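You operate a simulated robot arm through the tools that you are given. There is no shell and no other tool. Be economical: measure what you need, move in short steps, check, and stop when the job is done.

You are at the controls of a simulated two-armed robot. One attempt, no reset.

Task
Put one of the wide yellow bottles from the middle drip shelf in the pink bucket. Put one of the wide blue bottles from the top of the ice tank on the middle shelf of the spares stand. Put the blue reducer on the beige tray. Take the cream spool and leave it on the bottle table behind the rollers. Take the short yellow bottle and leave it in the big blue tub. Put the blue drink bottle marked "hold" from the left end of the bottle table on the front of the bottle table and the blue drink bottle that says "return" on the white mat. Put the brown cup on the shelf under the right stand. Put the green drink bottle marked "sample" from the top of the right stand on the green tank ledge and the green drink bottle that says "ready" on the top of the left stand. Pull the left sample drawer open. The order is free. Set down upright: wide blue bottle, blue reducer, cream spool, blue drink bottle, brown cup, green drink bottle.

It is judged by the outcome, as a careful person would: the job done as asked, and still so three seconds after it is handed in. It fails if anything else is knocked over, pushed out of place, dropped, spilled or broken.

Robot
Two 7-joint arms with two-finger parallel grippers on one trunk, on a base that drives. Base frame: it is fixed to the floor where the robot stands at the start and does not move with it; the origin is under the middle of the robot, x ahead of it, y to its left, z up; the surface under the hand at the start is at about z = 0.85. Units: m, degrees, N and s.
The left shoulder is at the start at [0.065, 0.171, 1.265], the right one opposite. With the tool pointing down near the work surface each hand reaches from about 0.1 to 0.82 m from the robot's upright axis, wherever it stands, measured 20 degrees to its own side. Places, roughly: beige tray (22x15x3 cm) [2.9, -0.6, 0.7]; big blue tub (29x20x12 cm) [0.4, 3.7, 0.3]; blue drink bottle [0, 4, 1]; blue reducer (10x5x7 cm) [2.7, -1, 0.7]; bottle table behind the rollers [1.7, 4, 0.8]; brown cup (6x6x9 cm) [7.3, -4.7, 0.9]; cream spool (5x5x11 cm) [0.6, 3.6, 0.9]; front of the bottle table (15x76 cm) [0.76, 3.58, 0.84]; green drink bottle [7.75, -4.75, 1]; green tank ledge (19x29 cm) [7.24, -2.04, 0.78]; left sample drawer [-1, 1.7, 0.7]; middle shelf of the spares stand [4.5, -4.6, 0.5]; pink bucket (26x20x20 cm) [-1.4, 2.4, 0.9]; shelf under the right stand [7.6, -4.6, 0.3]; short yellow bottle [0, 3.5, 1]; top of the left stand [8.5, -4.6, 0.8]; white mat (23x20 cm) [-0.98, 0.18, 0.86]; wide blue bottle (7x7x15 cm) [2.8, -0.4, 0.8]; wide yellow bottle (7x7x15 cm) [0.5, 0.7, 1.3]. Payload 4.4 kg a hand.
The tool frame of a hand sits at the grasp point between the pads (the TCP): z along the fingers, y along the line on which they close. The tips reach 0.023 m beyond it. The gripper opens to 0.094 m. The fingers are 0.038 m wide and 0.01 m thick; the gripper's body (0.054 by 0.096 m) begins 0.039 m behind the TCP.
Orientation is told as [roll, pitch, yaw] about the base's x, y, z axes, in that order, counted from this pose: with the fingers straight down and closing along the base's y, the tool's x points along the base's -x, its y along +y and its z along -z.

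Tools
- The arms move only by the tool play_rows. It takes "left_series", "right_series" or both (then of equal length, played together; a hand with none holds still); each is a list of rows, each a list of 7 numbers: the shift along the base's x, y, z in m, then the turn, a rotation vector about the base's x, y, z in degrees, then the closure, from 0 (fully open) to 1 (shut). In form: [[x, y, z, wx, wy, wz, grip], ...]. A call has 1 to 8 rows; each row shifts and turns the commanded pose from where the row before left it. Rows are played at 5 a second. More than 0.05 m and 8.6 degrees between two rows, or a gripper value outside its range, and nothing of the call is played. A pose out of reach is approached as far as the arm can. The call stops where the force on the tool passes 40 N (or 10 N more than at its start, if that is more) or the arm is blocked; 0.2 s more then pass. Each finger travels about 0.072 m/s and halts on what it meets, pressing with about 41 N; the grip force reading is that of the motor and also rises with nothing between the fingers. The clock runs only during rows and for 0.2 s after the last one: add rows that do not move to give the fingers time. The reply holds the time, the measured pose of the TCP, the force on the tool along the base axes, the opening and the grip force, in the units named above and with some noise, with the torque about the TCP (base axes, N m) and any sound that the robot's microphone picked up.
- Cameras (640 x 400 px; columns grow to the right, rows downward): "scene" is now at [0.0976, 0.0861, 1.4119]; the picture's right is [0.97, -0.25, 0.00], its down [-0.14, -0.55, -0.82] and it looks along [0.20, 0.80, -0.57] (base axes); focal length 214 px, centre (320, 200). "left" rides on the left gripper at [0.086, -0.016, -0.074] in its tool frame; the picture's right is [0.18, 0.98, 0.00], its down [-0.58, 0.11, -0.81] and it looks along [-0.79, 0.15, 0.59] (tool axes); focal length 243 px, centre (320, 200). "right" rides on the right gripper at [0.086, 0.016, -0.075] in its tool frame; the picture's right is [-0.18, 0.98, 0.00], its down [-0.58, -0.11, -0.81] and it looks along [-0.79, -0.15, 0.59] (tool axes); focal length 243 px, centre (320, 200). There is no depth. A picture from a camera that has moved, and an enlarged one, comes with that camera's place and axes in the base frame and with its lens.
- get_image(camera): a new picture of that camera. It takes no simulated time.
- raise_lower(by): slides the trunk up (or, below 0, down) by that many m; the arms and the scene camera ride with it, the base frame stays. It gives what a move gives, with no picture.
- steer(legs): drives the robot by 1 to 6 legs, each [ahead, left, turn to the left] in m, m and degrees, along the robot's own axes; the way and the turn of a leg run together, so that a leg with both is an arc; at most 1.5 m and 180 degrees a leg. The arms and the cameras ride along, it lands a little off, and it stops where it bumps. It gives what a move gives.
- pan_tilt(pan, tilt): turns the head with the scene camera to pan (to the left, within 80 degrees either way) and tilt (down, from -29 to 69), counted from straight ahead of the robot. It gives what a move gives.
- close_up(camera, box): a new picture of the part [left, top, right, bottom] of that camera's present view, enlarged. It takes no simulated time.
- sign_off(): hands the job in; it is judged then, once.

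Work in short steps. Places have to be worked out from the pictures, the camera data and where the tool is seen: move nearer, look again, correct. Check each grasp and each placing, and mend what went wrong. You have 535 turns and 328 pictures in all, those below and enlarged ones among them. Open the grippers and draw the arms clear of the work before you hand the job in, unless the task says otherwise; then end with one line.

The tools are called after "Emit:" as name(argument=value, ...) on one line, values as JSON. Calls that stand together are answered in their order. play_rows: Moves the arms, as the interface text tells. Its arguments: {"type":"object","properties":{"left_series":{"type":"array","items":{"type":"array","items":{"type":"number"}}},"right_series":{"type":"array","items":{"type":"array","items":{"type":"number"}}}},"required":[]} The other tools are called the same way: raise_lower (by) slides the trunk up or down; steer (legs) drives the base; pan_tilt (pan, tilt) turns the head that bears the scene camera; get_image (camera) takes a picture; close_up (camera, box) takes an enlarged picture of a part of a camera's view; sign_off () hands the job in.

At the start:

```text
time: 0.0
left_ee_pos: [0.4187, 0.4776, 1.0007]
left_orientation: [0.0, 0.0, 0.0]
left_contact_force: [-0.6, -0.4, -0.4]
left_wrist_torque: [0.02, 0.05, 0.01]
left_width: 0.0938
left_gripper_force: 0.1
right_ee_pos: [0.453, 0.0801, 0.9994]
right_orientation: [0.1, 0.0, 0.1]
right_contact_force: [-0.1, 0.0, -0.8]
right_wrist_torque: [-0.02, 0.02, 0.03]
right_width: 0.094
right_gripper_force: 0.1
trunk travel left (down, up): [-0.275, 0.113]
robot x, y, heading: [0.0003, -0.0034, 0.0]
head pan, tilt: [75.6, 34.6]
```

scene: 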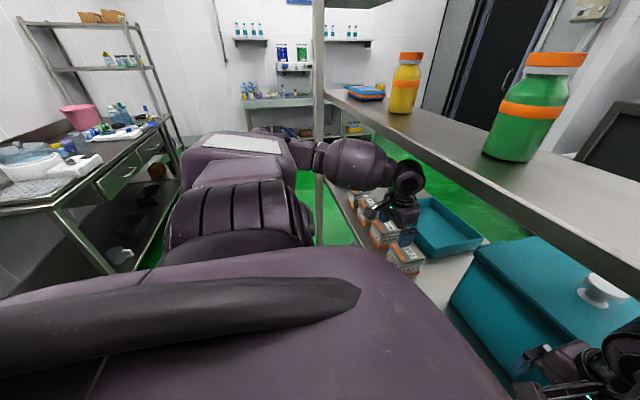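
right: 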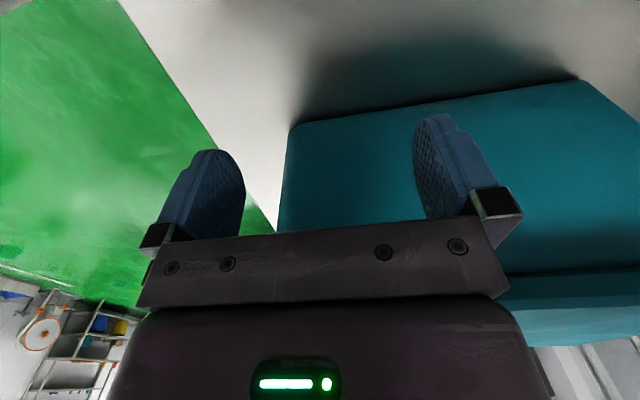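
left: 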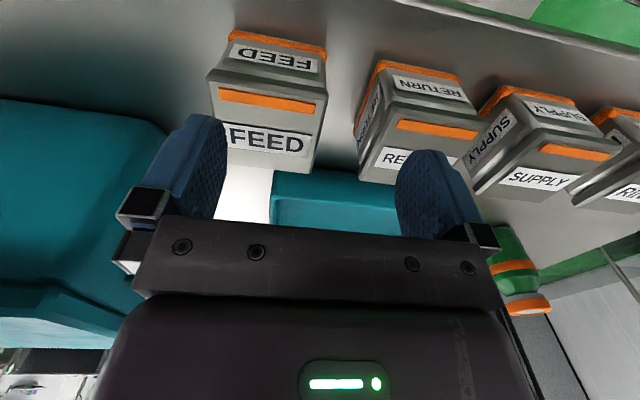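

I'll look around first: ahead at the drip shelves.

Emit:
pan_tilt(pan=40, tilt=10)

Emit:
get_image(camera="scene")

Emit:
pan_tilt(pan=-30, tilt=15)

Emit:
get_image(camera="scene")

```text
time: 1.0
left_ee_pos: [0.4197, 0.4771, 0.9993]
left_orientation: [0.1, 0.0, 0.0]
left_contact_force: [-0.1, 0.0, 0.5]
left_wrist_torque: [-0.01, -0.01, 0.01]
left_width: 0.0943
left_gripper_force: 0.1
right_ee_pos: [0.4524, 0.0795, 0.9998]
right_orientation: [0.0, 0.0, 0.0]
right_contact_force: [-0.6, -0.5, -0.5]
right_wrist_torque: [0.01, 0.01, 0.01]
right_width: 0.0938
right_gripper_force: 0.0
trunk travel left (down, up): [-0.275, 0.113]
robot x, y, heading: [-0.0029, -0.0011, 0.0]
head pan, tilt: [40.0, 10.0]
```

```text
324 pictures are left
camera scene: at [0.1468, 0.0604, 1.4514], right [0.64, -0.77, 0.0], down [-0.13, -0.11, -0.98], along [0.75, 0.63, -0.17], focal length 214 px, centre (320, 200)
```

scene: 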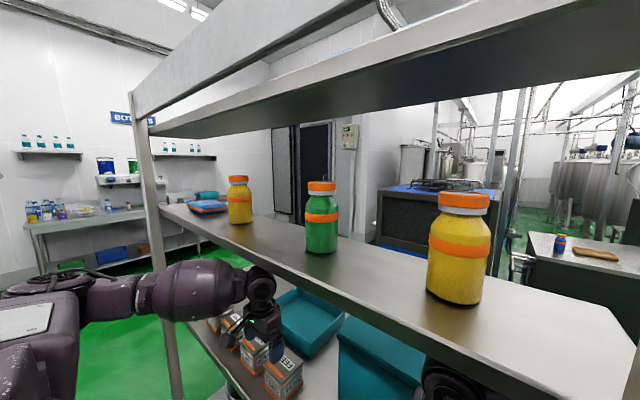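

```text
time: 2.4
left_ee_pos: [0.4196, 0.4779, 0.9991]
left_orientation: [0.1, 0.1, 0.0]
left_contact_force: [0.5, -0.1, -0.1]
left_wrist_torque: [0.01, -0.01, -0.02]
left_width: 0.0942
left_gripper_force: 0.1
right_ee_pos: [0.4525, 0.0781, 1.0001]
right_orientation: [0.0, 0.0, 0.1]
right_contact_force: [0.1, -0.3, 0.6]
right_wrist_torque: [-0.01, -0.03, 0.03]
right_width: 0.0937
right_gripper_force: 0.1
trunk travel left (down, up): [-0.275, 0.113]
robot x, y, heading: [0.0033, -0.0023, 0.0]
head pan, tilt: [-30.0, 15.0]
```

```text
323 pictures are left
camera scene: at [0.1566, -0.046, 1.4433], right [-0.5, -0.87, 0.0], down [-0.22, 0.13, -0.97], along [0.84, -0.48, -0.26], focal length 214 px, centre (320, 200)
```

scene: 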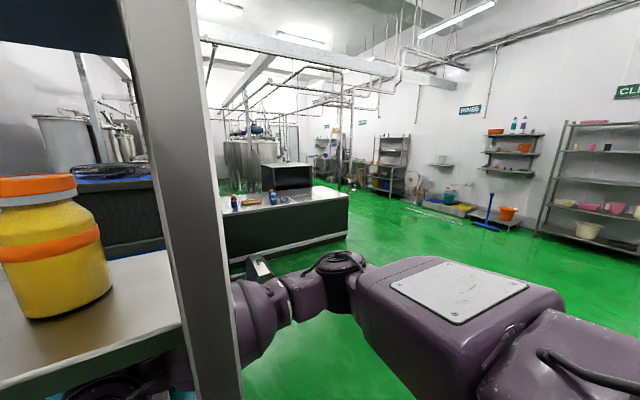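

Shelf top is about z 1.26 and the far yellow bottle about (0.50, 0.70). I back out so the hands come from under the shelf.

Emit:
steer(legs=[[-0.2, 0, 0]])

Emit:
pan_tilt(pan=30, tilt=35)

Emit:
get_image(camera="scene")

Emit:
pan_tilt(pan=80, tilt=25)

Emit:
get_image(camera="scene")

```text
time: 3.4
left_ee_pos: [0.3857, 0.4799, 0.9958]
left_orientation: [0.0, 0.4, -0.1]
left_contact_force: [0.4, 0.2, 0.0]
left_wrist_torque: [0.01, 0.0, -0.03]
left_width: 0.0941
left_gripper_force: 0.1
right_ee_pos: [0.4348, 0.0756, 0.9981]
right_orientation: [-0.3, -0.2, -2.2]
right_contact_force: [-0.3, 0.7, 0.0]
right_wrist_torque: [-0.02, 0.0, 0.0]
right_width: 0.0938
right_gripper_force: 0.1
trunk travel left (down, up): [-0.275, 0.113]
robot x, y, heading: [-0.0395, -0.002, 0.3]
head pan, tilt: [-30.0, 15.0]
stopped in leg 1: the robot was blocked; the commanded pose is now the measured one
```

```text
time: 4.7
left_ee_pos: [0.3852, 0.4791, 0.9965]
left_orientation: [-0.1, 0.4, 0.0]
left_contact_force: [-0.4, 0.4, -0.3]
left_wrist_torque: [0.02, 0.0, -0.03]
left_width: 0.0939
left_gripper_force: 0.0
right_ee_pos: [0.4343, 0.077, 0.9972]
right_orientation: [-0.3, -0.3, -2.3]
right_contact_force: [-0.6, 0.4, -0.1]
right_wrist_torque: [-0.01, 0.01, 0.01]
right_width: 0.0938
right_gripper_force: 0.1
trunk travel left (down, up): [-0.275, 0.113]
robot x, y, heading: [-0.0396, -0.0009, -0.3]
head pan, tilt: [30.0, 35.0]
```

```text
322 pictures are left
camera scene: at [0.1215, 0.0464, 1.4102], right [0.5, -0.87, 0.0], down [-0.5, -0.29, -0.82], along [0.71, 0.41, -0.58], focal length 214 px, centre (320, 200)
```

scene: 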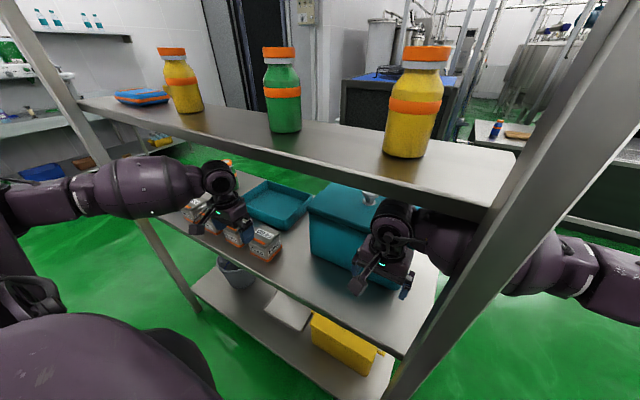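

```text
time: 5.9
left_ee_pos: [0.386, 0.4788, 0.9957]
left_orientation: [0.0, 0.4, 0.0]
left_contact_force: [0.0, 0.2, 0.8]
left_wrist_torque: [0.04, 0.02, 0.0]
left_width: 0.0941
left_gripper_force: 0.0
right_ee_pos: [0.4345, 0.076, 0.9995]
right_orientation: [-0.2, -0.3, -2.2]
right_contact_force: [-0.3, -0.6, 0.3]
right_wrist_torque: [-0.02, -0.02, 0.0]
right_width: 0.094
right_gripper_force: 0.1
trunk travel left (down, up): [-0.275, 0.113]
robot x, y, heading: [-0.039, -0.0035, 0.1]
head pan, tilt: [80.0, 25.0]
```

```text
321 pictures are left
camera scene: at [0.0614, 0.093, 1.4263], right [0.98, -0.17, -0.01], down [-0.08, -0.42, -0.91], along [0.15, 0.89, -0.42], focal length 214 px, centre (320, 200)
```

scene: 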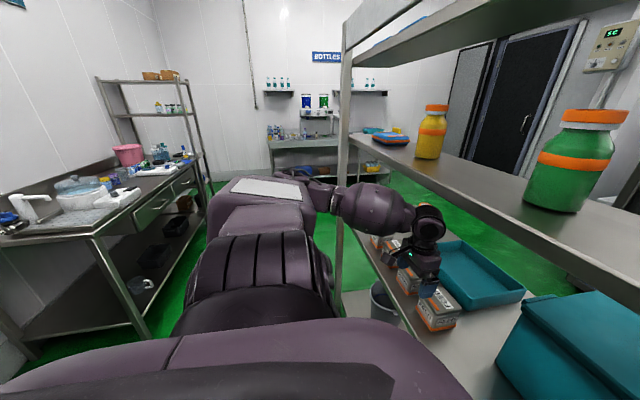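

The right forearm is outside the right post, hooking round it. I pull the left hand back, then shift the whole robot right so the right hand leaves through the open end.

Emit:
play_rows(left_series=[[-0.05, 0, 0, 0, 0, 0, 0], [-0.05, 0, 0, 0, 0, 0, 0], [-0.05, 0, 0, 0, 0, 0, 0], [-0.05, 0, 0, 0, 0, 0, 0], [0, 0, 0, 0, 0, 0, 0]])

Emit:
steer(legs=[[0.03, 0, 0], [0, -0.3, 0]])

Emit:
pan_tilt(pan=10, tilt=30)

Emit:
get_image(camera="scene")

```text
time: 7.1
left_ee_pos: [0.1814, 0.4797, 0.9966]
left_orientation: [0.0, 0.4, 0.0]
left_contact_force: [-0.8, -0.8, -0.1]
left_wrist_torque: [0.01, 0.0, 0.01]
left_width: 0.0941
left_gripper_force: 0.1
right_ee_pos: [0.4345, 0.0749, 1.0002]
right_orientation: [-0.3, -0.2, -2.3]
right_contact_force: [-0.3, 0.7, 0.3]
right_wrist_torque: [-0.03, 0.0, 0.01]
right_width: 0.0941
right_gripper_force: 0.0
trunk travel left (down, up): [-0.275, 0.113]
robot x, y, heading: [-0.0421, 0.0008, -0.4]
head pan, tilt: [80.0, 25.0]
```

```text
time: 9.2
left_ee_pos: [0.2062, 0.3734, 0.999]
left_orientation: [0.0, 0.1, 0.0]
left_contact_force: [-0.3, 0.3, 0.3]
left_wrist_torque: [-0.02, 0.01, 0.01]
left_width: 0.0936
left_gripper_force: 0.1
right_ee_pos: [0.4573, -0.0259, 1.0028]
right_orientation: [0.6, -0.5, -3.0]
right_contact_force: [1.4, 2.1, -0.8]
right_wrist_torque: [-0.17, 0.12, -0.18]
right_width: 0.0941
right_gripper_force: 0.0
trunk travel left (down, up): [-0.275, 0.113]
robot x, y, heading: [-0.009, -0.1039, 0.2]
head pan, tilt: [80.0, 25.0]
stopped in leg 2: the force on the tool passed its limit at 99 N (the readings are from after the stop); the commanded pose is now the measured one
```

```text
time: 10.7
left_ee_pos: [0.2071, 0.374, 0.9998]
left_orientation: [0.0, 0.1, 0.0]
left_contact_force: [-0.2, -0.5, -0.4]
left_wrist_torque: [0.03, 0.01, 0.02]
left_width: 0.094
left_gripper_force: 0.1
right_ee_pos: [0.4565, -0.0239, 1.003]
right_orientation: [0.5, -0.5, -3.0]
right_contact_force: [1.3, 4.9, 3.0]
right_wrist_torque: [-0.33, 0.28, -0.37]
right_width: 0.0939
right_gripper_force: 0.1
trunk travel left (down, up): [-0.275, 0.113]
robot x, y, heading: [-0.0068, -0.1036, 0.2]
head pan, tilt: [10.0, 30.0]
```

```text
320 pictures are left
camera scene: at [0.1562, -0.0876, 1.4191], right [0.18, -0.98, 0.0], down [-0.49, -0.09, -0.87], along [0.85, 0.15, -0.5], focal length 214 px, centre (320, 200)
```

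scene: 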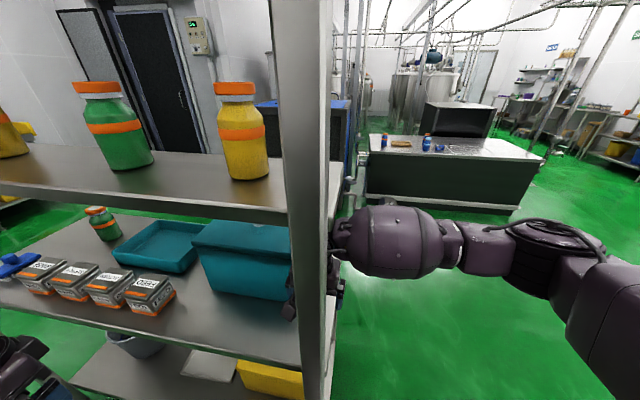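

The right gripper touched something near the post; I look with its own camera and a close-up.

Emit:
get_image(camera="right")

Emit:
close_up(camera="scene", box=[180, 180, 380, 340])

```text
319 pictures are left
camera right: at [0.3714, -0.0048, 1.0768], right [0.23, 0.97, 0.01], down [0.57, -0.15, 0.81], along [0.79, -0.18, -0.59], focal length 243 px, centre (320, 200)
```

right: 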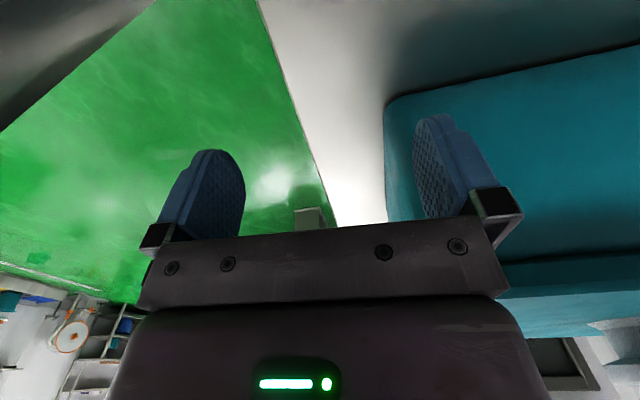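

```text
2.50 times, centred on (280, 260) of scene
camera zoom: at [0.1562, -0.0876, 1.4191], right [0.18, -0.98, 0.0], down [-0.49, -0.09, -0.87], along [0.85, 0.15, -0.5], focal length 536 px, centre (420, 50)
```

zoom: 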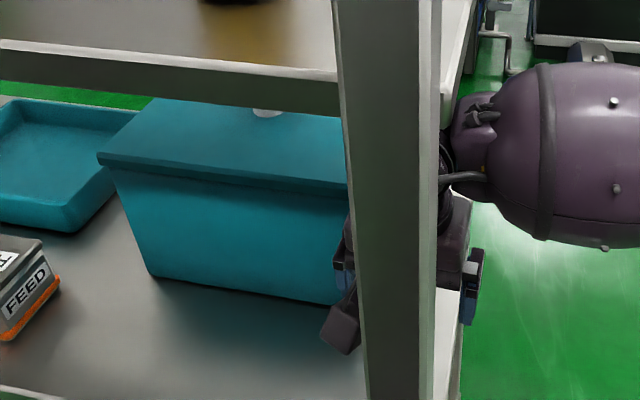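

The wrist camera bracket catches the post's left side. I close the fingers, shift left, lift a little, then go forward past the post before exiting to the right.

Emit:
play_rows(right_series=[[0, 0.02, 0, 0, 0, 0, 0.5], [0, 0, 0.025, 0, 0, 0, 1], [0, 0, 0, 0, 0, 1.5, 1], [0, 0, 0, 0, 0, 1.5, 1]])

Emit:
get_image(camera="right")

Emit:
close_up(camera="scene", box=[180, 180, 380, 340])

```text
time: 11.7
left_ee_pos: [0.2057, 0.3736, 0.9996]
left_orientation: [-0.1, 0.0, 0.0]
left_contact_force: [0.3, 0.2, 0.0]
left_wrist_torque: [-0.03, -0.01, 0.0]
left_width: 0.0939
left_gripper_force: 0.0
right_ee_pos: [0.4576, -0.0061, 1.0287]
right_orientation: [0.5, -0.5, 0.0]
right_contact_force: [-0.8, 0.3, -1.0]
right_wrist_torque: [0.0, -0.01, 0.0]
right_width: 0.0
right_gripper_force: 40.7
trunk travel left (down, up): [-0.275, 0.113]
robot x, y, heading: [-0.0091, -0.1065, 0.0]
head pan, tilt: [10.0, 30.0]
```

```text
317 pictures are left
camera right: at [0.3703, 0.0095, 1.1027], right [0.18, 0.98, 0.01], down [0.57, -0.12, 0.81], along [0.8, -0.14, -0.59], focal length 243 px, centre (320, 200)
```

right: 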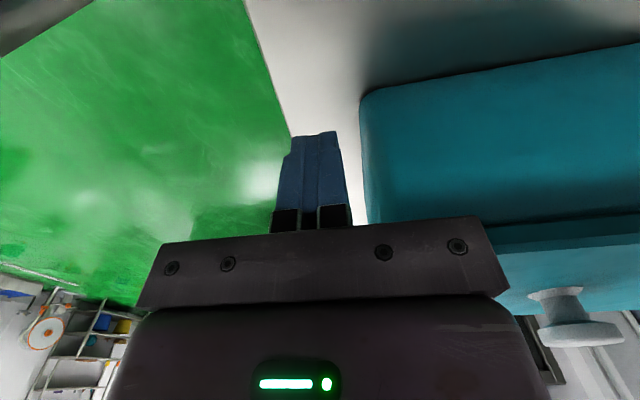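

```text
2.50 times, centred on (280, 260) of scene
camera zoom: at [0.156, -0.0884, 1.4191], right [0.17, -0.98, 0.0], down [-0.49, -0.09, -0.87], along [0.85, 0.15, -0.5], focal length 536 px, centre (420, 50)
```

zoom: 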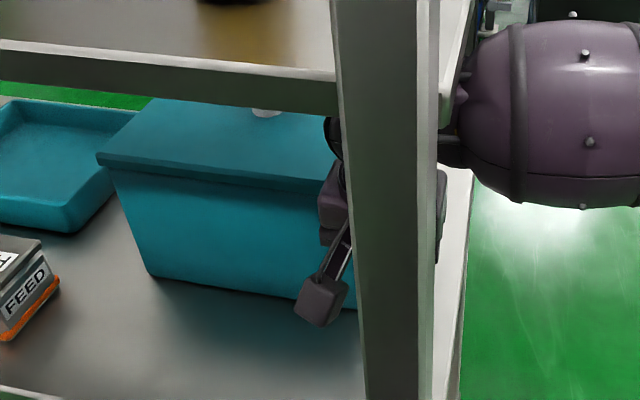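

Fingers are closed and right of the cooler, body above its lid. Go forward past the post.

Emit:
play_rows(right_series=[[0.03, -0.003, 0.005, 0, 0, 0, 1], [0.03, 0, 0, 0, 0, 0, 1], [0.03, 0, 0, 0, 0, 0, 1], [0.025, 0, 0, 0, 0, 0, 1]])

Emit:
get_image(camera="right")

Emit:
get_image(camera="scene")

```text
time: 12.7
left_ee_pos: [0.2053, 0.3698, 1.0012]
left_orientation: [0.1, -0.1, 0.0]
left_contact_force: [0.0, -0.2, 0.7]
left_wrist_torque: [-0.02, 0.0, -0.01]
left_width: 0.0937
left_gripper_force: 0.0
right_ee_pos: [0.5718, -0.0134, 1.0321]
right_orientation: [0.6, -0.5, 0.1]
right_contact_force: [0.5, -1.1, 0.2]
right_wrist_torque: [0.0, -0.01, -0.02]
right_width: 0.0
right_gripper_force: 41.0
trunk travel left (down, up): [-0.275, 0.113]
robot x, y, heading: [-0.0086, -0.106, 0.2]
head pan, tilt: [10.0, 30.0]
```

```text
315 pictures are left
camera right: at [0.4858, 0.0023, 1.1064], right [0.18, 0.98, 0.01], down [0.57, -0.12, 0.81], along [0.8, -0.14, -0.59], focal length 243 px, centre (320, 200)
```

right: 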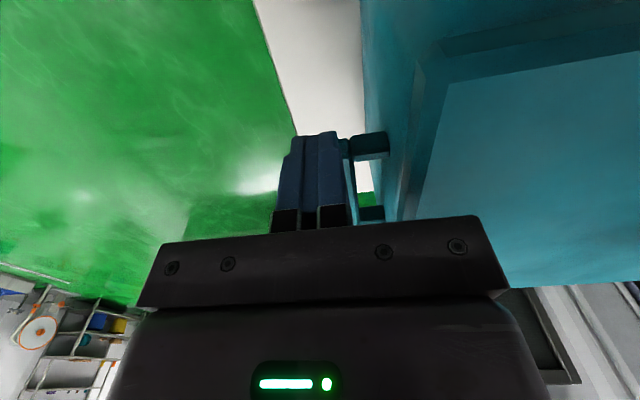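

```text
314 pictures are left
camera scene: at [0.1547, -0.0925, 1.4191], right [0.17, -0.98, 0.0], down [-0.49, -0.08, -0.87], along [0.85, 0.15, -0.5], focal length 214 px, centre (320, 200)
```

scene: 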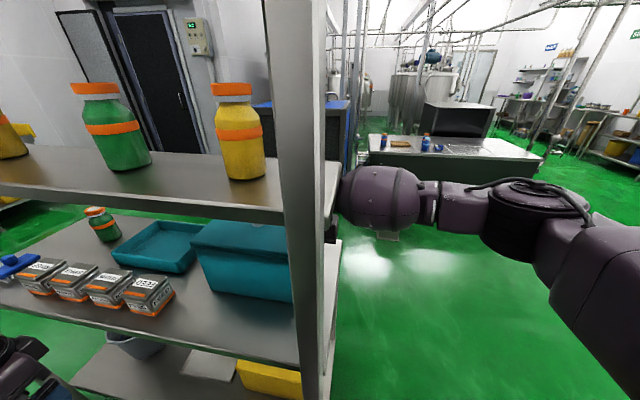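

Camera is now behind the front post; move the hand right out of the end.

Emit:
play_rows(right_series=[[0, -0.03, 0, 0, 0, 0, 1], [0, -0.03, 0, 0, 0, 0, 1], [0, -0.04, 0, 0, 0, 0, 1], [0, -0.04, 0, 0, 0, 0, 1], [0, -0.04, 0, 0, 0, 0, 1], [-0.02, -0.04, 0, 0, 0, 0, 1]])

Emit:
get_image(camera="scene")

```text
time: 14.1
left_ee_pos: [0.2039, 0.3723, 1.0002]
left_orientation: [0.1, -0.1, -0.1]
left_contact_force: [-0.4, -0.6, 0.1]
left_wrist_torque: [0.0, -0.02, 0.01]
left_width: 0.0939
left_gripper_force: 0.0
right_ee_pos: [0.5505, -0.2307, 1.0295]
right_orientation: [0.6, -0.5, 0.1]
right_contact_force: [-0.7, 0.9, -0.2]
right_wrist_torque: [0.02, 0.0, -0.04]
right_width: 0.0002
right_gripper_force: 41.4
trunk travel left (down, up): [-0.275, 0.113]
robot x, y, heading: [-0.0082, -0.105, 0.0]
head pan, tilt: [10.0, 30.0]
```

```text
313 pictures are left
camera scene: at [0.1553, -0.0895, 1.4193], right [0.17, -0.98, 0.0], down [-0.49, -0.09, -0.87], along [0.85, 0.15, -0.5], focal length 214 px, centre (320, 200)
```

scene: 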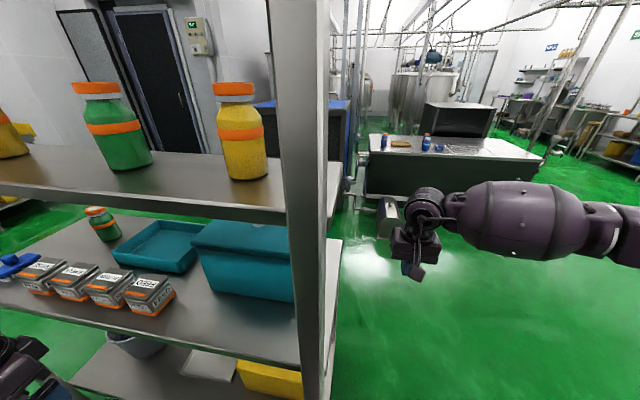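

Hand is free. Tuck both hands close and look along the corridor on the left before driving.

Emit:
play_rows(right_series=[[-0.05, 0, 0, 0, 0, 0, 0], [-0.05, 0, 0, 0, 0, 0, 0], [-0.05, 0, 0.02, 0, 0, 0, 0], [-0.05, 0, 0.03, 0, 0, 0, 0], [-0.05, 0, 0.03, 0, 0, 0, 0], [-0.03, 0.03, 0.03, 0, 0, 0, 0], [0, 0, 0, 0, 0, 0, 0]], left_series=[[0, 0, 0.02, 0, 0, 0, 0], [0, 0, 0.02, 0, 0, 0, 0], [0, 0, 0.02, 0, 0, 0, 0], [0, 0, 0.02, 0, 0, 0, 0], [0, 0, 0.02, 0, 0, 0, 0], [0, 0, 0.02, 0, 0, 0, 0], [0, 0, 0, 0, 0, 0, 0]])

Emit:
steer(legs=[[-0.2, 0, 0], [0, 0.5, 0]])

Emit:
pan_tilt(pan=40, tilt=20)

Emit:
get_image(camera="scene")

```text
refused: row 3 steps farther than a row can; nothing moved
```

```text
time: 17.4
left_ee_pos: [0.0009, 0.4989, 0.9994]
left_orientation: [0.0, 0.1, 0.3]
left_contact_force: [0.1, -0.9, 0.0]
left_wrist_torque: [0.02, -0.02, -0.02]
left_width: 0.0939
left_gripper_force: 0.0
right_ee_pos: [0.3476, -0.1078, 1.0273]
right_orientation: [0.1, -0.3, 0.0]
right_contact_force: [0.3, 0.7, -0.7]
right_wrist_torque: [0.0, 0.0, 0.04]
right_width: 0.0
right_gripper_force: 40.8
trunk travel left (down, up): [-0.275, 0.113]
robot x, y, heading: [-0.2109, 0.0163, 0.4]
head pan, tilt: [10.0, 30.0]
stopped in leg 2: the force on the tool passed its limit at 82 N (the readings are from after the stop); the commanded pose is now the measured one
```

```text
time: 18.3
left_ee_pos: [0.0002, 0.4997, 1.0003]
left_orientation: [0.0, 0.1, 0.3]
left_contact_force: [-0.4, -0.2, 0.4]
left_wrist_torque: [0.04, -0.05, 0.0]
left_width: 0.0941
left_gripper_force: 0.0
right_ee_pos: [0.3483, -0.1083, 1.0276]
right_orientation: [0.1, -0.3, 0.0]
right_contact_force: [0.5, 0.1, 0.6]
right_wrist_torque: [-0.01, 0.01, 0.01]
right_width: 0.0
right_gripper_force: 40.5
trunk travel left (down, up): [-0.275, 0.113]
robot x, y, heading: [-0.2136, 0.0164, 0.4]
head pan, tilt: [40.0, 20.0]
```

```text
312 pictures are left
camera scene: at [-0.0651, 0.0806, 1.4351], right [0.65, -0.76, 0.0], down [-0.26, -0.22, -0.94], along [0.72, 0.61, -0.34], focal length 214 px, centre (320, 200)
```

scene: 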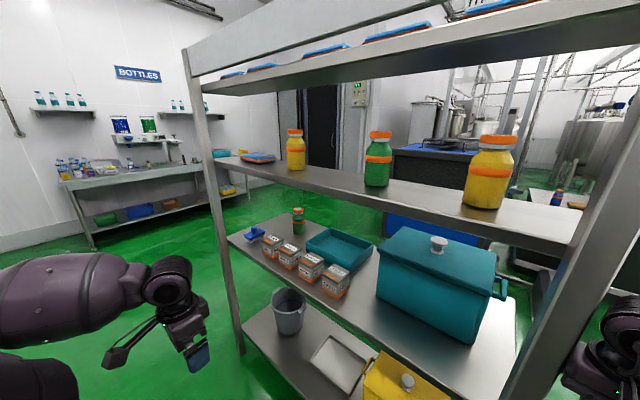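

The tuck was refused, so the right hand touched the post when driving. Tuck now, with smaller rows.

Emit:
play_rows(right_series=[[0, -0.04, 0, 0, 0, 0, 0], [-0.04, 0, 0.02, 0, 0, 0, 0], [-0.04, 0, 0.02, 0, 0, 0, 0], [-0.04, 0, 0.02, 0, 0, 0, 0], [-0.04, 0, 0.02, 0, 0, 0, 0], [-0.04, 0, 0.02, 0, 0, 0, 0], [-0.04, 0, 0.02, 0, 0, 0, 0], [0, 0, 0, 0, 0, 0, 0]], left_series=[[0, 0, 0.02, 0, 0, 0, 0], [0, 0, 0.02, 0, 0, 0, 0], [0, 0, 0.02, 0, 0, 0, 0], [0, 0, 0.02, 0, 0, 0, 0], [0, 0, 0.02, 0, 0, 0, 0], [0, 0, 0.02, 0, 0, 0, 0], [0, 0, 0, 0, 0, 0, 0], [0, 0, 0, 0, 0, 0, 0]])

Emit:
get_image(camera="scene")

```text
time: 20.1
left_ee_pos: [0.0008, 0.497, 1.1193]
left_orientation: [0.0, 0.1, 0.2]
left_contact_force: [-0.2, -0.3, 0.0]
left_wrist_torque: [-0.02, -0.04, -0.04]
left_width: 0.0943
left_gripper_force: 0.1
right_ee_pos: [0.1508, -0.1535, 1.1313]
right_orientation: [0.0, -0.3, -0.1]
right_contact_force: [0.7, 0.2, -0.2]
right_wrist_torque: [-0.02, 0.04, 0.01]
right_width: 0.0943
right_gripper_force: 0.0
right hand out of reach, approached as far as the arm can: row 7
trunk travel left (down, up): [-0.275, 0.113]
robot x, y, heading: [-0.2139, 0.019, 0.2]
head pan, tilt: [40.0, 20.0]
```

```text
311 pictures are left
camera scene: at [-0.0651, 0.0806, 1.4352], right [0.65, -0.76, 0.0], down [-0.26, -0.22, -0.94], along [0.72, 0.61, -0.34], focal length 214 px, centre (320, 200)
```

scene: 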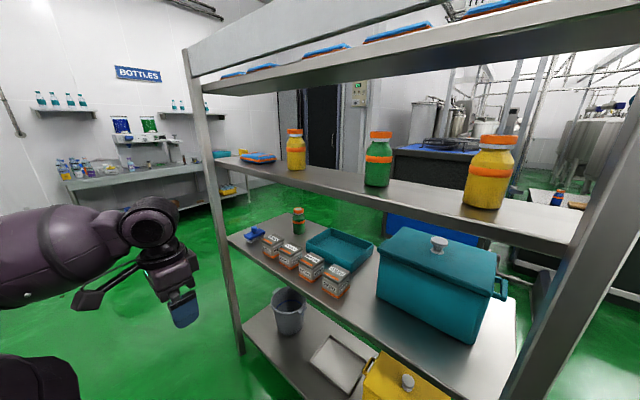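

Robot is clear. The yellow bottle is around (0.51, 0.70) on shelf z 1.26; upper shelf lip about 1.52. I drive left 0.4 m, then pitch the left hand to 60° forward.

Emit:
steer(legs=[[0, 0.4, 0]])

Emit:
play_rows(left_series=[[0, 0, 0.03, 0, -8.5, 0, 0], [0, 0, 0.03, 0, -8.5, 0, 0], [0, 0, 0.03, 0, -8.5, 0, 0], [0, 0, 0.03, 0, -8.5, 0, 0], [0, 0, 0.03, 0, -8.5, 0, 0], [0, 0, 0.03, 0, -8.5, 0, 0], [0, 0, 0.03, 0, -8.5, 0, 0], [0, 0, 0.01, 0, 0, 0, 0]])

Emit:
get_image(camera="scene")

Emit:
get_image(camera="left")

```text
time: 24.3
left_ee_pos: [-0.0046, 0.9134, 1.1182]
left_orientation: [0.0, 0.0, 0.5]
left_contact_force: [0.0, -0.3, 0.3]
left_wrist_torque: [0.01, -0.02, -0.01]
left_width: 0.0941
left_gripper_force: 0.1
right_ee_pos: [0.1491, 0.2635, 1.1318]
right_orientation: [-0.1, -0.3, 0.2]
right_contact_force: [0.6, -0.2, -0.7]
right_wrist_torque: [0.01, 0.03, 0.0]
right_width: 0.0941
right_gripper_force: 0.1
trunk travel left (down, up): [-0.275, 0.113]
robot x, y, heading: [-0.2161, 0.4356, 0.5]
head pan, tilt: [40.0, 20.0]
```

```text
time: 26.1
left_ee_pos: [0.0042, 0.928, 1.3404]
left_orientation: [-0.9, -59.5, 0.9]
left_contact_force: [-0.2, 0.3, 0.3]
left_wrist_torque: [0.0, 0.02, 0.03]
left_width: 0.0941
left_gripper_force: 0.0
left hand out of reach, approached as far as the arm can: row 1, 2, 3
right_ee_pos: [0.1489, 0.2633, 1.1319]
right_orientation: [-0.1, -0.3, 0.2]
right_contact_force: [0.5, -0.2, -0.9]
right_wrist_torque: [-0.02, 0.03, 0.01]
right_width: 0.0941
right_gripper_force: 0.0
trunk travel left (down, up): [-0.275, 0.113]
robot x, y, heading: [-0.2156, 0.4317, 0.4]
head pan, tilt: [40.0, 20.0]
```

```text
310 pictures are left
camera scene: at [-0.0679, 0.4967, 1.4351], right [0.65, -0.76, 0.0], down [-0.26, -0.22, -0.94], along [0.71, 0.61, -0.34], focal length 214 px, centre (320, 200)
```

scene: 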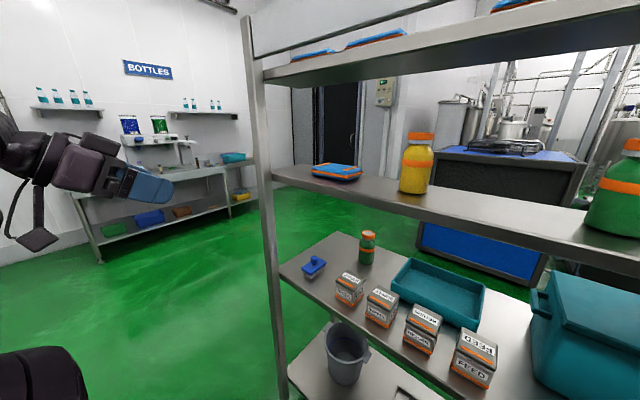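

```text
309 pictures are left
camera left: at [-0.1054, 0.9113, 1.3031], right [-0.1, 0.98, -0.17], down [-0.4, 0.11, 0.91], along [0.91, 0.16, 0.38], focal length 243 px, centre (320, 200)
```

left: 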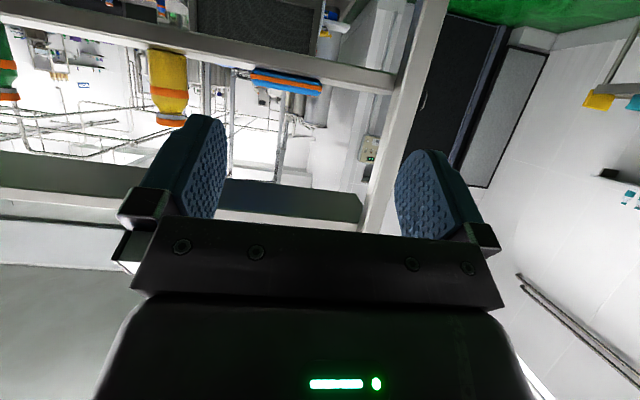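

Left hand is pitched right. Bottle is at about (0.51, 0.67). Bring the hand in front of it at x≈0.25.

Emit:
play_rows(left_series=[[0.03, -0.032, 0, 0, 0, 0, 0], [0.03, -0.032, 0, 0, 0, 0, 0], [0.03, -0.032, 0, 0, 0, 0, 0], [0.03, -0.032, 0, 0, 0, 0, 0], [0.03, -0.032, 0, 0, 0, 0, 0], [0.03, -0.032, 0, 0, 0, 0, 0], [0.03, -0.032, 0, 0, 0, 0, 0], [0.03, -0.032, 0, 0, 0, 0, 0]])

Emit:
get_image(camera="left")

Emit:
get_image(camera="scene")

```text
time: 27.9
left_ee_pos: [0.2469, 0.7119, 1.3693]
left_orientation: [-0.6, -59.4, 0.7]
left_contact_force: [0.7, -0.7, -0.4]
left_wrist_torque: [0.02, -0.02, 0.01]
left_width: 0.0939
left_gripper_force: 0.2
left hand out of reach, approached as far as the arm can: row 1, 2, 3, 4
right_ee_pos: [0.1488, 0.261, 1.131]
right_orientation: [0.1, -0.3, 0.2]
right_contact_force: [-0.8, 0.0, -0.1]
right_wrist_torque: [0.03, -0.02, 0.04]
right_width: 0.094
right_gripper_force: 0.1
trunk travel left (down, up): [-0.275, 0.113]
robot x, y, heading: [-0.2136, 0.4339, 0.4]
head pan, tilt: [40.0, 20.0]
```

```text
308 pictures are left
camera left: at [0.139, 0.6956, 1.3312], right [-0.1, 0.98, -0.16], down [-0.4, 0.11, 0.91], along [0.91, 0.16, 0.38], focal length 243 px, centre (320, 200)
```

left: 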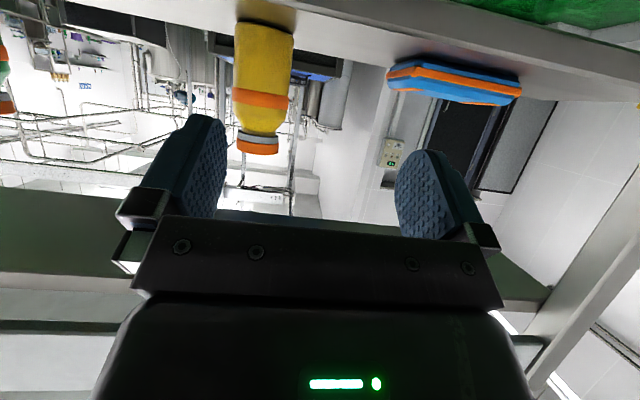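

```text
307 pictures are left
camera scene: at [-0.0679, 0.494, 1.4352], right [0.65, -0.76, 0.0], down [-0.26, -0.22, -0.94], along [0.71, 0.61, -0.34], focal length 214 px, centre (320, 200)
```

scene: 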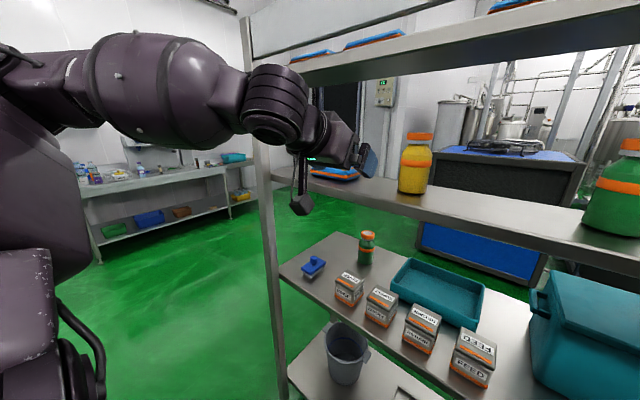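

Bottle centre estimates y≈0.655, x≈0.50. Move to line up and approach to x≈0.40.

Emit:
play_rows(left_series=[[0, -0.03, -0.01, 0, 0, 0, 0], [0, -0.027, -0.012, 0, 0, 0, 0], [0.04, 0, 0, 0, 0, 0, 0], [0.04, 0, 0, 0, 0, 0, 0], [0.04, 0, 0, 0, 0, 0, 0], [0.03, 0, 0, 0, 0, 0, 0], [0, 0, 0, 0, 0, 0, 0]])

Emit:
get_image(camera="left")

Emit:
close_up(camera="scene", box=[240, 60, 480, 210])

```text
time: 29.5
left_ee_pos: [0.3985, 0.6548, 1.3474]
left_orientation: [-0.8, -59.5, 0.8]
left_contact_force: [-0.3, 0.6, -0.6]
left_wrist_torque: [-0.03, 0.0, -0.01]
left_width: 0.0942
left_gripper_force: 0.0
right_ee_pos: [0.1473, 0.2626, 1.1323]
right_orientation: [0.0, -0.4, 0.1]
right_contact_force: [-0.3, -1.0, 0.4]
right_wrist_torque: [-0.01, -0.02, -0.03]
right_width: 0.0938
right_gripper_force: 0.1
trunk travel left (down, up): [-0.275, 0.113]
robot x, y, heading: [-0.2159, 0.4323, 0.3]
head pan, tilt: [40.0, 20.0]
```

```text
306 pictures are left
camera left: at [0.2891, 0.6387, 1.3096], right [-0.1, 0.98, -0.17], down [-0.4, 0.11, 0.91], along [0.91, 0.15, 0.38], focal length 243 px, centre (320, 200)
```

left: 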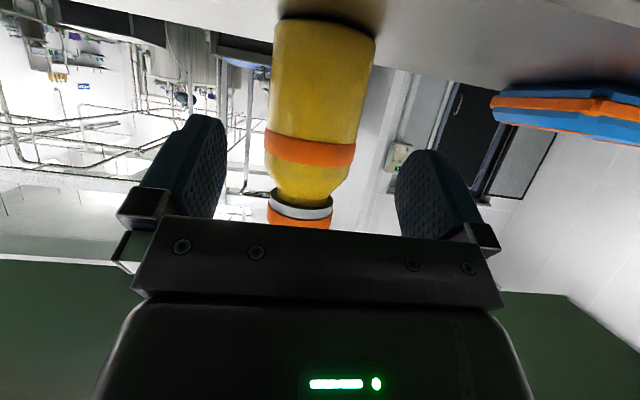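

```text
2.67 times, centred on (360, 135) of scene
camera zoom: at [-0.069, 0.4964, 1.4353], right [0.65, -0.76, 0.0], down [-0.26, -0.22, -0.94], along [0.71, 0.61, -0.34], focal length 572 px, centre (213, 373)
```

zoom: 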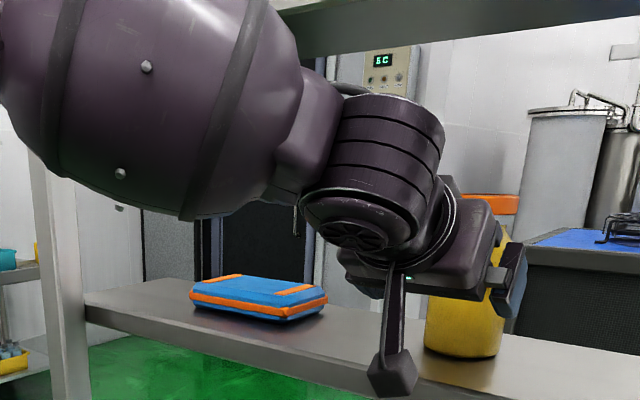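

Aligned on y. Advance to x≈0.495 in small rows.

Emit:
play_rows(left_series=[[0.03, 0, 0, 0, 0, 0, 0], [0.03, 0, 0, 0, 0, 0, 0], [0.025, 0, 0, 0, 0, 0, 0], [0.012, 0, 0, 0, 0, 0, 0]])

Emit:
get_image(camera="left")

Emit:
close_up(camera="scene", box=[240, 60, 480, 210])

```text
time: 30.5
left_ee_pos: [0.4638, 0.6605, 1.3474]
left_orientation: [-0.8, -59.3, 1.1]
left_contact_force: [-0.2, 0.7, -0.8]
left_wrist_torque: [0.03, 0.01, 0.02]
left_width: 0.0941
left_gripper_force: 0.1
left hand out of reach, approached as far as the arm can: row 3, 4
right_ee_pos: [0.1486, 0.2639, 1.1305]
right_orientation: [0.0, -0.3, 0.2]
right_contact_force: [-0.4, 0.1, 1.1]
right_wrist_torque: [0.04, 0.04, 0.0]
right_width: 0.094
right_gripper_force: 0.0
trunk travel left (down, up): [-0.275, 0.113]
robot x, y, heading: [-0.2142, 0.4393, 0.4]
head pan, tilt: [40.0, 20.0]
```

```text
304 pictures are left
camera left: at [0.3553, 0.6442, 1.31], right [-0.1, 0.98, -0.17], down [-0.4, 0.11, 0.91], along [0.91, 0.16, 0.38], focal length 243 px, centre (320, 200)
```

left: 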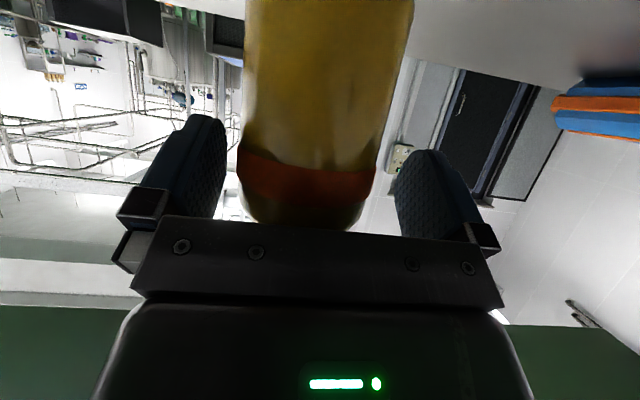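

```text
2.67 times, centred on (360, 135) of scene
camera zoom: at [-0.0682, 0.4964, 1.4352], right [0.65, -0.76, 0.0], down [-0.26, -0.22, -0.94], along [0.71, 0.61, -0.34], focal length 572 px, centre (213, 373)
```

zoom: 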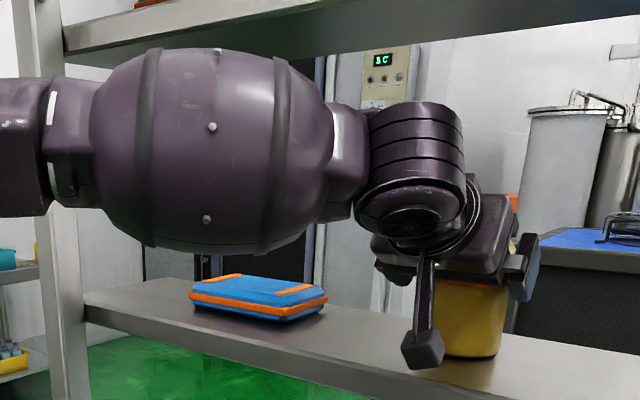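

Arm at its limit; drive base 3 cm forward to finish the approach.

Emit:
steer(legs=[[0.03, 0, 0]])

Emit:
get_image(camera="left")

```text
time: 31.4
left_ee_pos: [0.4841, 0.6604, 1.3507]
left_orientation: [-1.1, -59.7, 1.2]
left_contact_force: [-0.3, -0.5, -0.3]
left_wrist_torque: [0.0, -0.06, 0.0]
left_width: 0.094
left_gripper_force: 0.0
right_ee_pos: [0.1691, 0.2635, 1.132]
right_orientation: [0.0, -0.3, 0.2]
right_contact_force: [0.9, -1.0, 0.4]
right_wrist_torque: [0.0, 0.04, -0.02]
right_width: 0.0938
right_gripper_force: 0.0
trunk travel left (down, up): [-0.275, 0.113]
robot x, y, heading: [-0.1946, 0.4363, 0.5]
head pan, tilt: [40.0, 20.0]
stopped in leg 1: the robot was blocked; the commanded pose is now the measured one
```

```text
302 pictures are left
camera left: at [0.3749, 0.6439, 1.312], right [-0.1, 0.98, -0.17], down [-0.4, 0.12, 0.91], along [0.91, 0.16, 0.38], focal length 243 px, centre (320, 200)
```

left: 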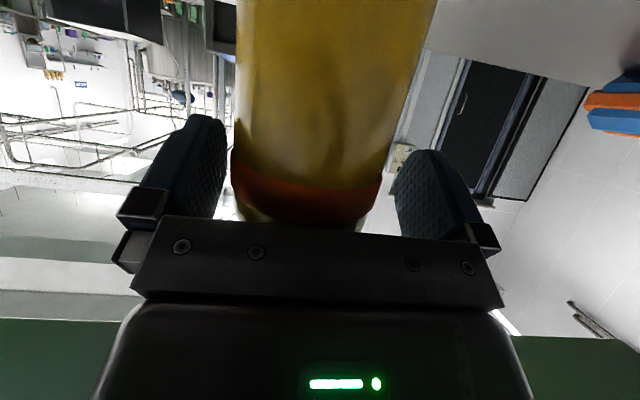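

Fingers straddle the bottle. Close.

Emit:
play_rows(left_series=[[0, 0, 0, 0, 0, 0, 0.5], [0, 0, 0, 0, 0, 0, 1], [0, 0, 0, 0, 0, 0, 1], [0, 0, 0, 0, 0, 0, 1]])

Emit:
close_up(camera="scene", box=[240, 20, 480, 210])

```text
time: 32.4
left_ee_pos: [0.4829, 0.6611, 1.35]
left_orientation: [-1.2, -59.8, 1.0]
left_contact_force: [0.3, -0.6, 3.2]
left_wrist_torque: [0.01, -0.22, -0.05]
left_width: 0.0674
left_gripper_force: 41.0
right_ee_pos: [0.1666, 0.2638, 1.1323]
right_orientation: [-0.1, -0.4, 0.3]
right_contact_force: [0.6, -0.3, 0.3]
right_wrist_torque: [0.0, -0.03, 0.01]
right_width: 0.0938
right_gripper_force: 0.2
trunk travel left (down, up): [-0.275, 0.113]
robot x, y, heading: [-0.1967, 0.4353, 0.7]
head pan, tilt: [40.0, 20.0]
```

```text
2.11 times, centred on (360, 115) of scene
camera zoom: at [-0.05, 0.4967, 1.4352], right [0.65, -0.76, 0.0], down [-0.26, -0.22, -0.94], along [0.71, 0.61, -0.34], focal length 452 px, centre (236, 379)
```

zoom: 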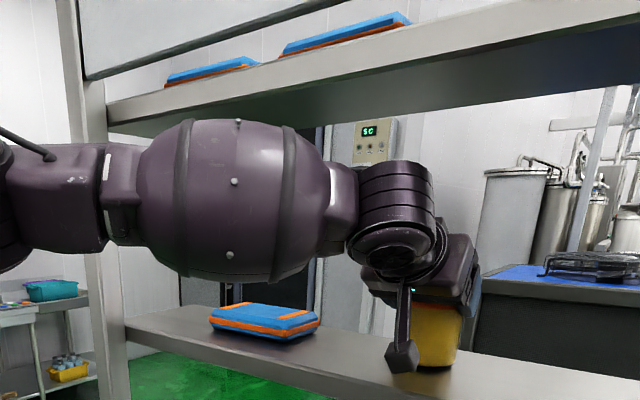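

Gripped (0.067). Lift 2 cm and pull back by driving.

Emit:
play_rows(left_series=[[-0.005, 0, 0.01, 0, 0, 0, 1], [-0.005, 0, 0.015, 0, 0, 0, 1]])

Emit:
close_up(camera="scene", box=[240, 20, 480, 210])

```text
time: 33.0
left_ee_pos: [0.4709, 0.6618, 1.3765]
left_orientation: [-1.0, -59.8, 1.1]
left_contact_force: [0.9, -0.1, -3.0]
left_wrist_torque: [-0.03, 0.0, 0.0]
left_width: 0.0673
left_gripper_force: 40.6
right_ee_pos: [0.1666, 0.2641, 1.1326]
right_orientation: [0.0, -0.4, 0.4]
right_contact_force: [-0.3, 0.1, 0.1]
right_wrist_torque: [0.03, 0.0, 0.04]
right_width: 0.094
right_gripper_force: 0.0
trunk travel left (down, up): [-0.275, 0.113]
robot x, y, heading: [-0.1938, 0.4343, 0.5]
head pan, tilt: [40.0, 20.0]
```

```text
2.11 times, centred on (360, 115) of scene
camera zoom: at [-0.0502, 0.4965, 1.4353], right [0.65, -0.76, 0.0], down [-0.26, -0.22, -0.94], along [0.71, 0.61, -0.34], focal length 452 px, centre (236, 379)
```

zoom: 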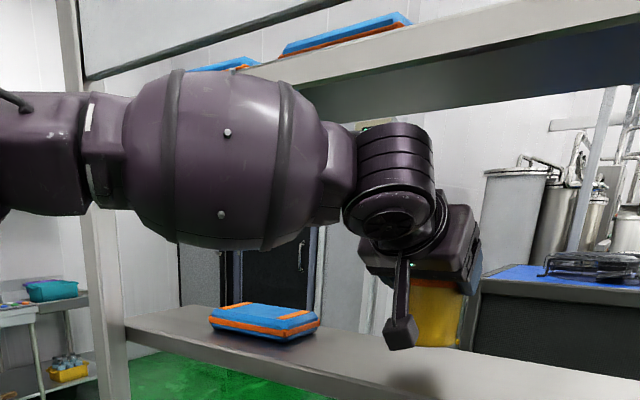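

Lifted (about 0.3 kg). Now back the base 0.2 m.

Emit:
steer(legs=[[-0.2, 0, 0]])

Emit:
pan_tilt(pan=80, tilt=25)

Emit:
get_image(camera="scene")

```text
time: 34.6
left_ee_pos: [0.2683, 0.6592, 1.3763]
left_orientation: [-1.0, -59.8, 1.1]
left_contact_force: [-1.2, -0.1, -3.4]
left_wrist_torque: [0.01, 0.0, 0.03]
left_width: 0.0679
left_gripper_force: 41.3
right_ee_pos: [-0.0369, 0.262, 1.1318]
right_orientation: [0.0, -0.4, 0.2]
right_contact_force: [-0.5, -0.6, 0.3]
right_wrist_torque: [0.0, 0.01, 0.0]
right_width: 0.0942
right_gripper_force: 0.1
trunk travel left (down, up): [-0.275, 0.113]
robot x, y, heading: [-0.3969, 0.4329, 0.7]
head pan, tilt: [40.0, 20.0]
```

```text
time: 35.6
left_ee_pos: [0.2698, 0.6587, 1.3757]
left_orientation: [-1.1, -59.9, 1.1]
left_contact_force: [0.2, -0.3, -4.5]
left_wrist_torque: [0.01, -0.04, 0.03]
left_width: 0.0675
left_gripper_force: 41.0
right_ee_pos: [-0.0359, 0.2619, 1.1318]
right_orientation: [0.0, -0.4, 0.2]
right_contact_force: [-0.4, 0.0, -0.5]
right_wrist_torque: [0.02, 0.0, 0.04]
right_width: 0.094
right_gripper_force: 0.1
trunk travel left (down, up): [-0.275, 0.113]
robot x, y, heading: [-0.4008, 0.4323, 0.3]
head pan, tilt: [80.0, 25.0]
```

```text
299 pictures are left
camera scene: at [-0.3084, 0.5252, 1.427], right [0.99, -0.17, 0.0], down [-0.07, -0.42, -0.91], along [0.15, 0.89, -0.42], focal length 214 px, centre (320, 200)
```

scene: 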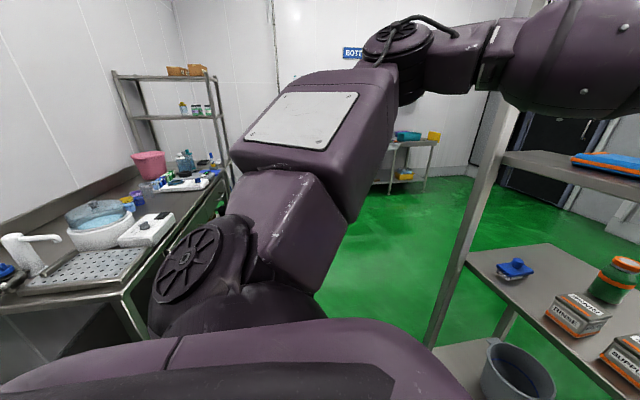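

Next: tuck the bottle in, turn left to face +y and go up the corridor toward the bucket.

Emit:
play_rows(left_series=[[-0.05, 0, 0, 0, 0, 0, 1], [-0.05, 0, 0, 0, 0, 0, 1], [-0.05, 0, 0, 0, 0, 0, 1], [-0.05, 0, 0, 0, 0, 0, 1], [0, 0, 0, 0, 0, 0, 1]])

Emit:
steer(legs=[[0.1, 0, 90]])

Emit:
pan_tilt(pan=30, tilt=25)

Emit:
get_image(camera="scene")

```text
time: 36.9
left_ee_pos: [0.0671, 0.6552, 1.3752]
left_orientation: [-1.1, -59.7, 1.1]
left_contact_force: [0.4, -0.6, -3.9]
left_wrist_torque: [-0.03, 0.04, -0.02]
left_width: 0.0672
left_gripper_force: 40.8
right_ee_pos: [-0.0352, 0.2608, 1.1311]
right_orientation: [0.0, -0.3, 0.1]
right_contact_force: [-0.1, 0.0, -0.5]
right_wrist_torque: [0.03, 0.04, 0.01]
right_width: 0.094
right_gripper_force: 0.0
trunk travel left (down, up): [-0.275, 0.113]
robot x, y, heading: [-0.4004, 0.4323, 0.6]
head pan, tilt: [80.0, 25.0]
```

```text
time: 41.2
left_ee_pos: [-0.5928, 0.9505, 1.3752]
left_orientation: [-1.1, -59.8, 94.8]
left_contact_force: [-0.4, -0.9, -3.6]
left_wrist_torque: [-0.05, 0.01, -0.02]
left_width: 0.0676
left_gripper_force: 40.6
right_ee_pos: [-0.1931, 0.8737, 1.131]
right_orientation: [0.1, -0.3, 94.0]
right_contact_force: [-0.5, 0.1, -0.7]
right_wrist_torque: [0.01, 0.01, -0.01]
right_width: 0.094
right_gripper_force: 0.1
trunk travel left (down, up): [-0.275, 0.113]
robot x, y, heading: [-0.3381, 0.4985, 94.3]
head pan, tilt: [80.0, 25.0]
```

```text
time: 42.4
left_ee_pos: [-0.5933, 0.9507, 1.3745]
left_orientation: [-1.2, -59.9, 94.9]
left_contact_force: [-0.5, -0.5, -4.1]
left_wrist_torque: [-0.06, -0.05, -0.01]
left_width: 0.0675
left_gripper_force: 41.4
right_ee_pos: [-0.1914, 0.8729, 1.1331]
right_orientation: [-0.1, -0.3, 94.0]
right_contact_force: [1.3, 0.0, 0.0]
right_wrist_torque: [0.01, 0.02, -0.01]
right_width: 0.0937
right_gripper_force: 0.0
trunk travel left (down, up): [-0.275, 0.113]
robot x, y, heading: [-0.3375, 0.4992, 94.3]
head pan, tilt: [30.0, 25.0]
```

```text
298 pictures are left
camera scene: at [-0.397, 0.6518, 1.427], right [0.83, 0.56, 0.0], down [0.24, -0.35, -0.91], along [-0.51, 0.75, -0.42], focal length 214 px, centre (320, 200)
```

scene: 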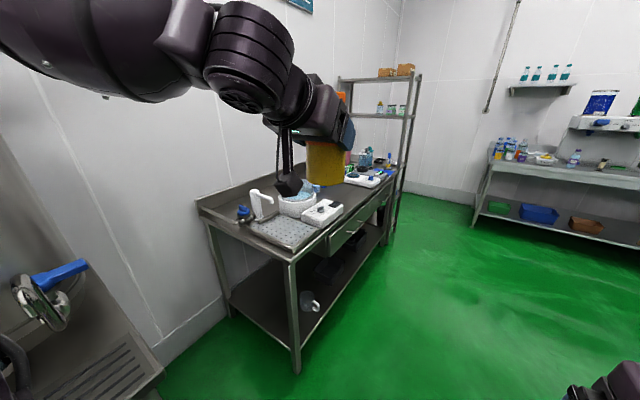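

Drive up the corridor about 1.9 m and look at the bucket.

Emit:
steer(legs=[[0.1, -0.05, -4.3], [1.0, 0, 0], [0.6, 0, 0]])

Emit:
pan_tilt(pan=60, tilt=35)

Emit:
get_image(camera="scene")

```text
time: 51.4
left_ee_pos: [-0.5159, 2.6737, 1.3752]
left_orientation: [-1.1, -59.7, 90.8]
left_contact_force: [-0.2, 0.2, -3.7]
left_wrist_torque: [-0.02, 0.0, -0.01]
left_width: 0.0675
left_gripper_force: 41.0
right_ee_pos: [-0.1221, 2.5667, 1.1322]
right_orientation: [-0.1, -0.3, 89.9]
right_contact_force: [-0.6, 0.3, -0.4]
right_wrist_torque: [0.0, -0.01, 0.01]
right_width: 0.0939
right_gripper_force: 0.1
trunk travel left (down, up): [-0.275, 0.113]
robot x, y, heading: [-0.2911, 2.2031, 90.2]
head pan, tilt: [30.0, 25.0]
```

```text
time: 52.4
left_ee_pos: [-0.5178, 2.6715, 1.3752]
left_orientation: [-1.1, -59.7, 90.8]
left_contact_force: [-0.3, 0.1, -3.8]
left_wrist_torque: [-0.04, 0.01, -0.01]
left_width: 0.0674
left_gripper_force: 41.3
right_ee_pos: [-0.1221, 2.5664, 1.1316]
right_orientation: [0.0, -0.3, 89.8]
right_contact_force: [0.6, 0.2, 0.3]
right_wrist_torque: [0.0, -0.02, 0.0]
right_width: 0.094
right_gripper_force: 0.1
trunk travel left (down, up): [-0.275, 0.113]
robot x, y, heading: [-0.2935, 2.2047, 90.4]
head pan, tilt: [60.0, 35.0]
```

```text
297 pictures are left
camera scene: at [-0.3722, 2.3249, 1.4113], right [0.5, 0.87, 0.0], down [0.5, -0.29, -0.82], along [-0.71, 0.41, -0.57], focal length 214 px, centre (320, 200)
```

scene: 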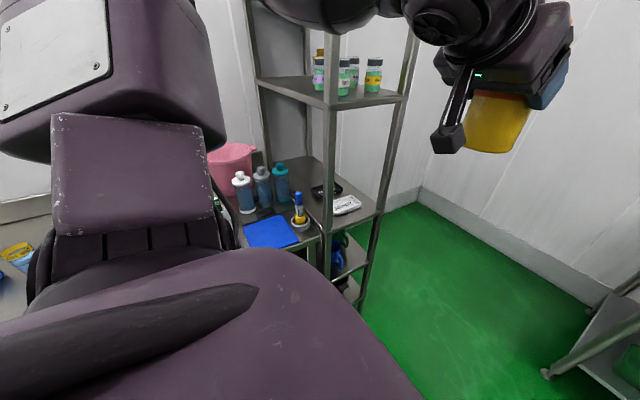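

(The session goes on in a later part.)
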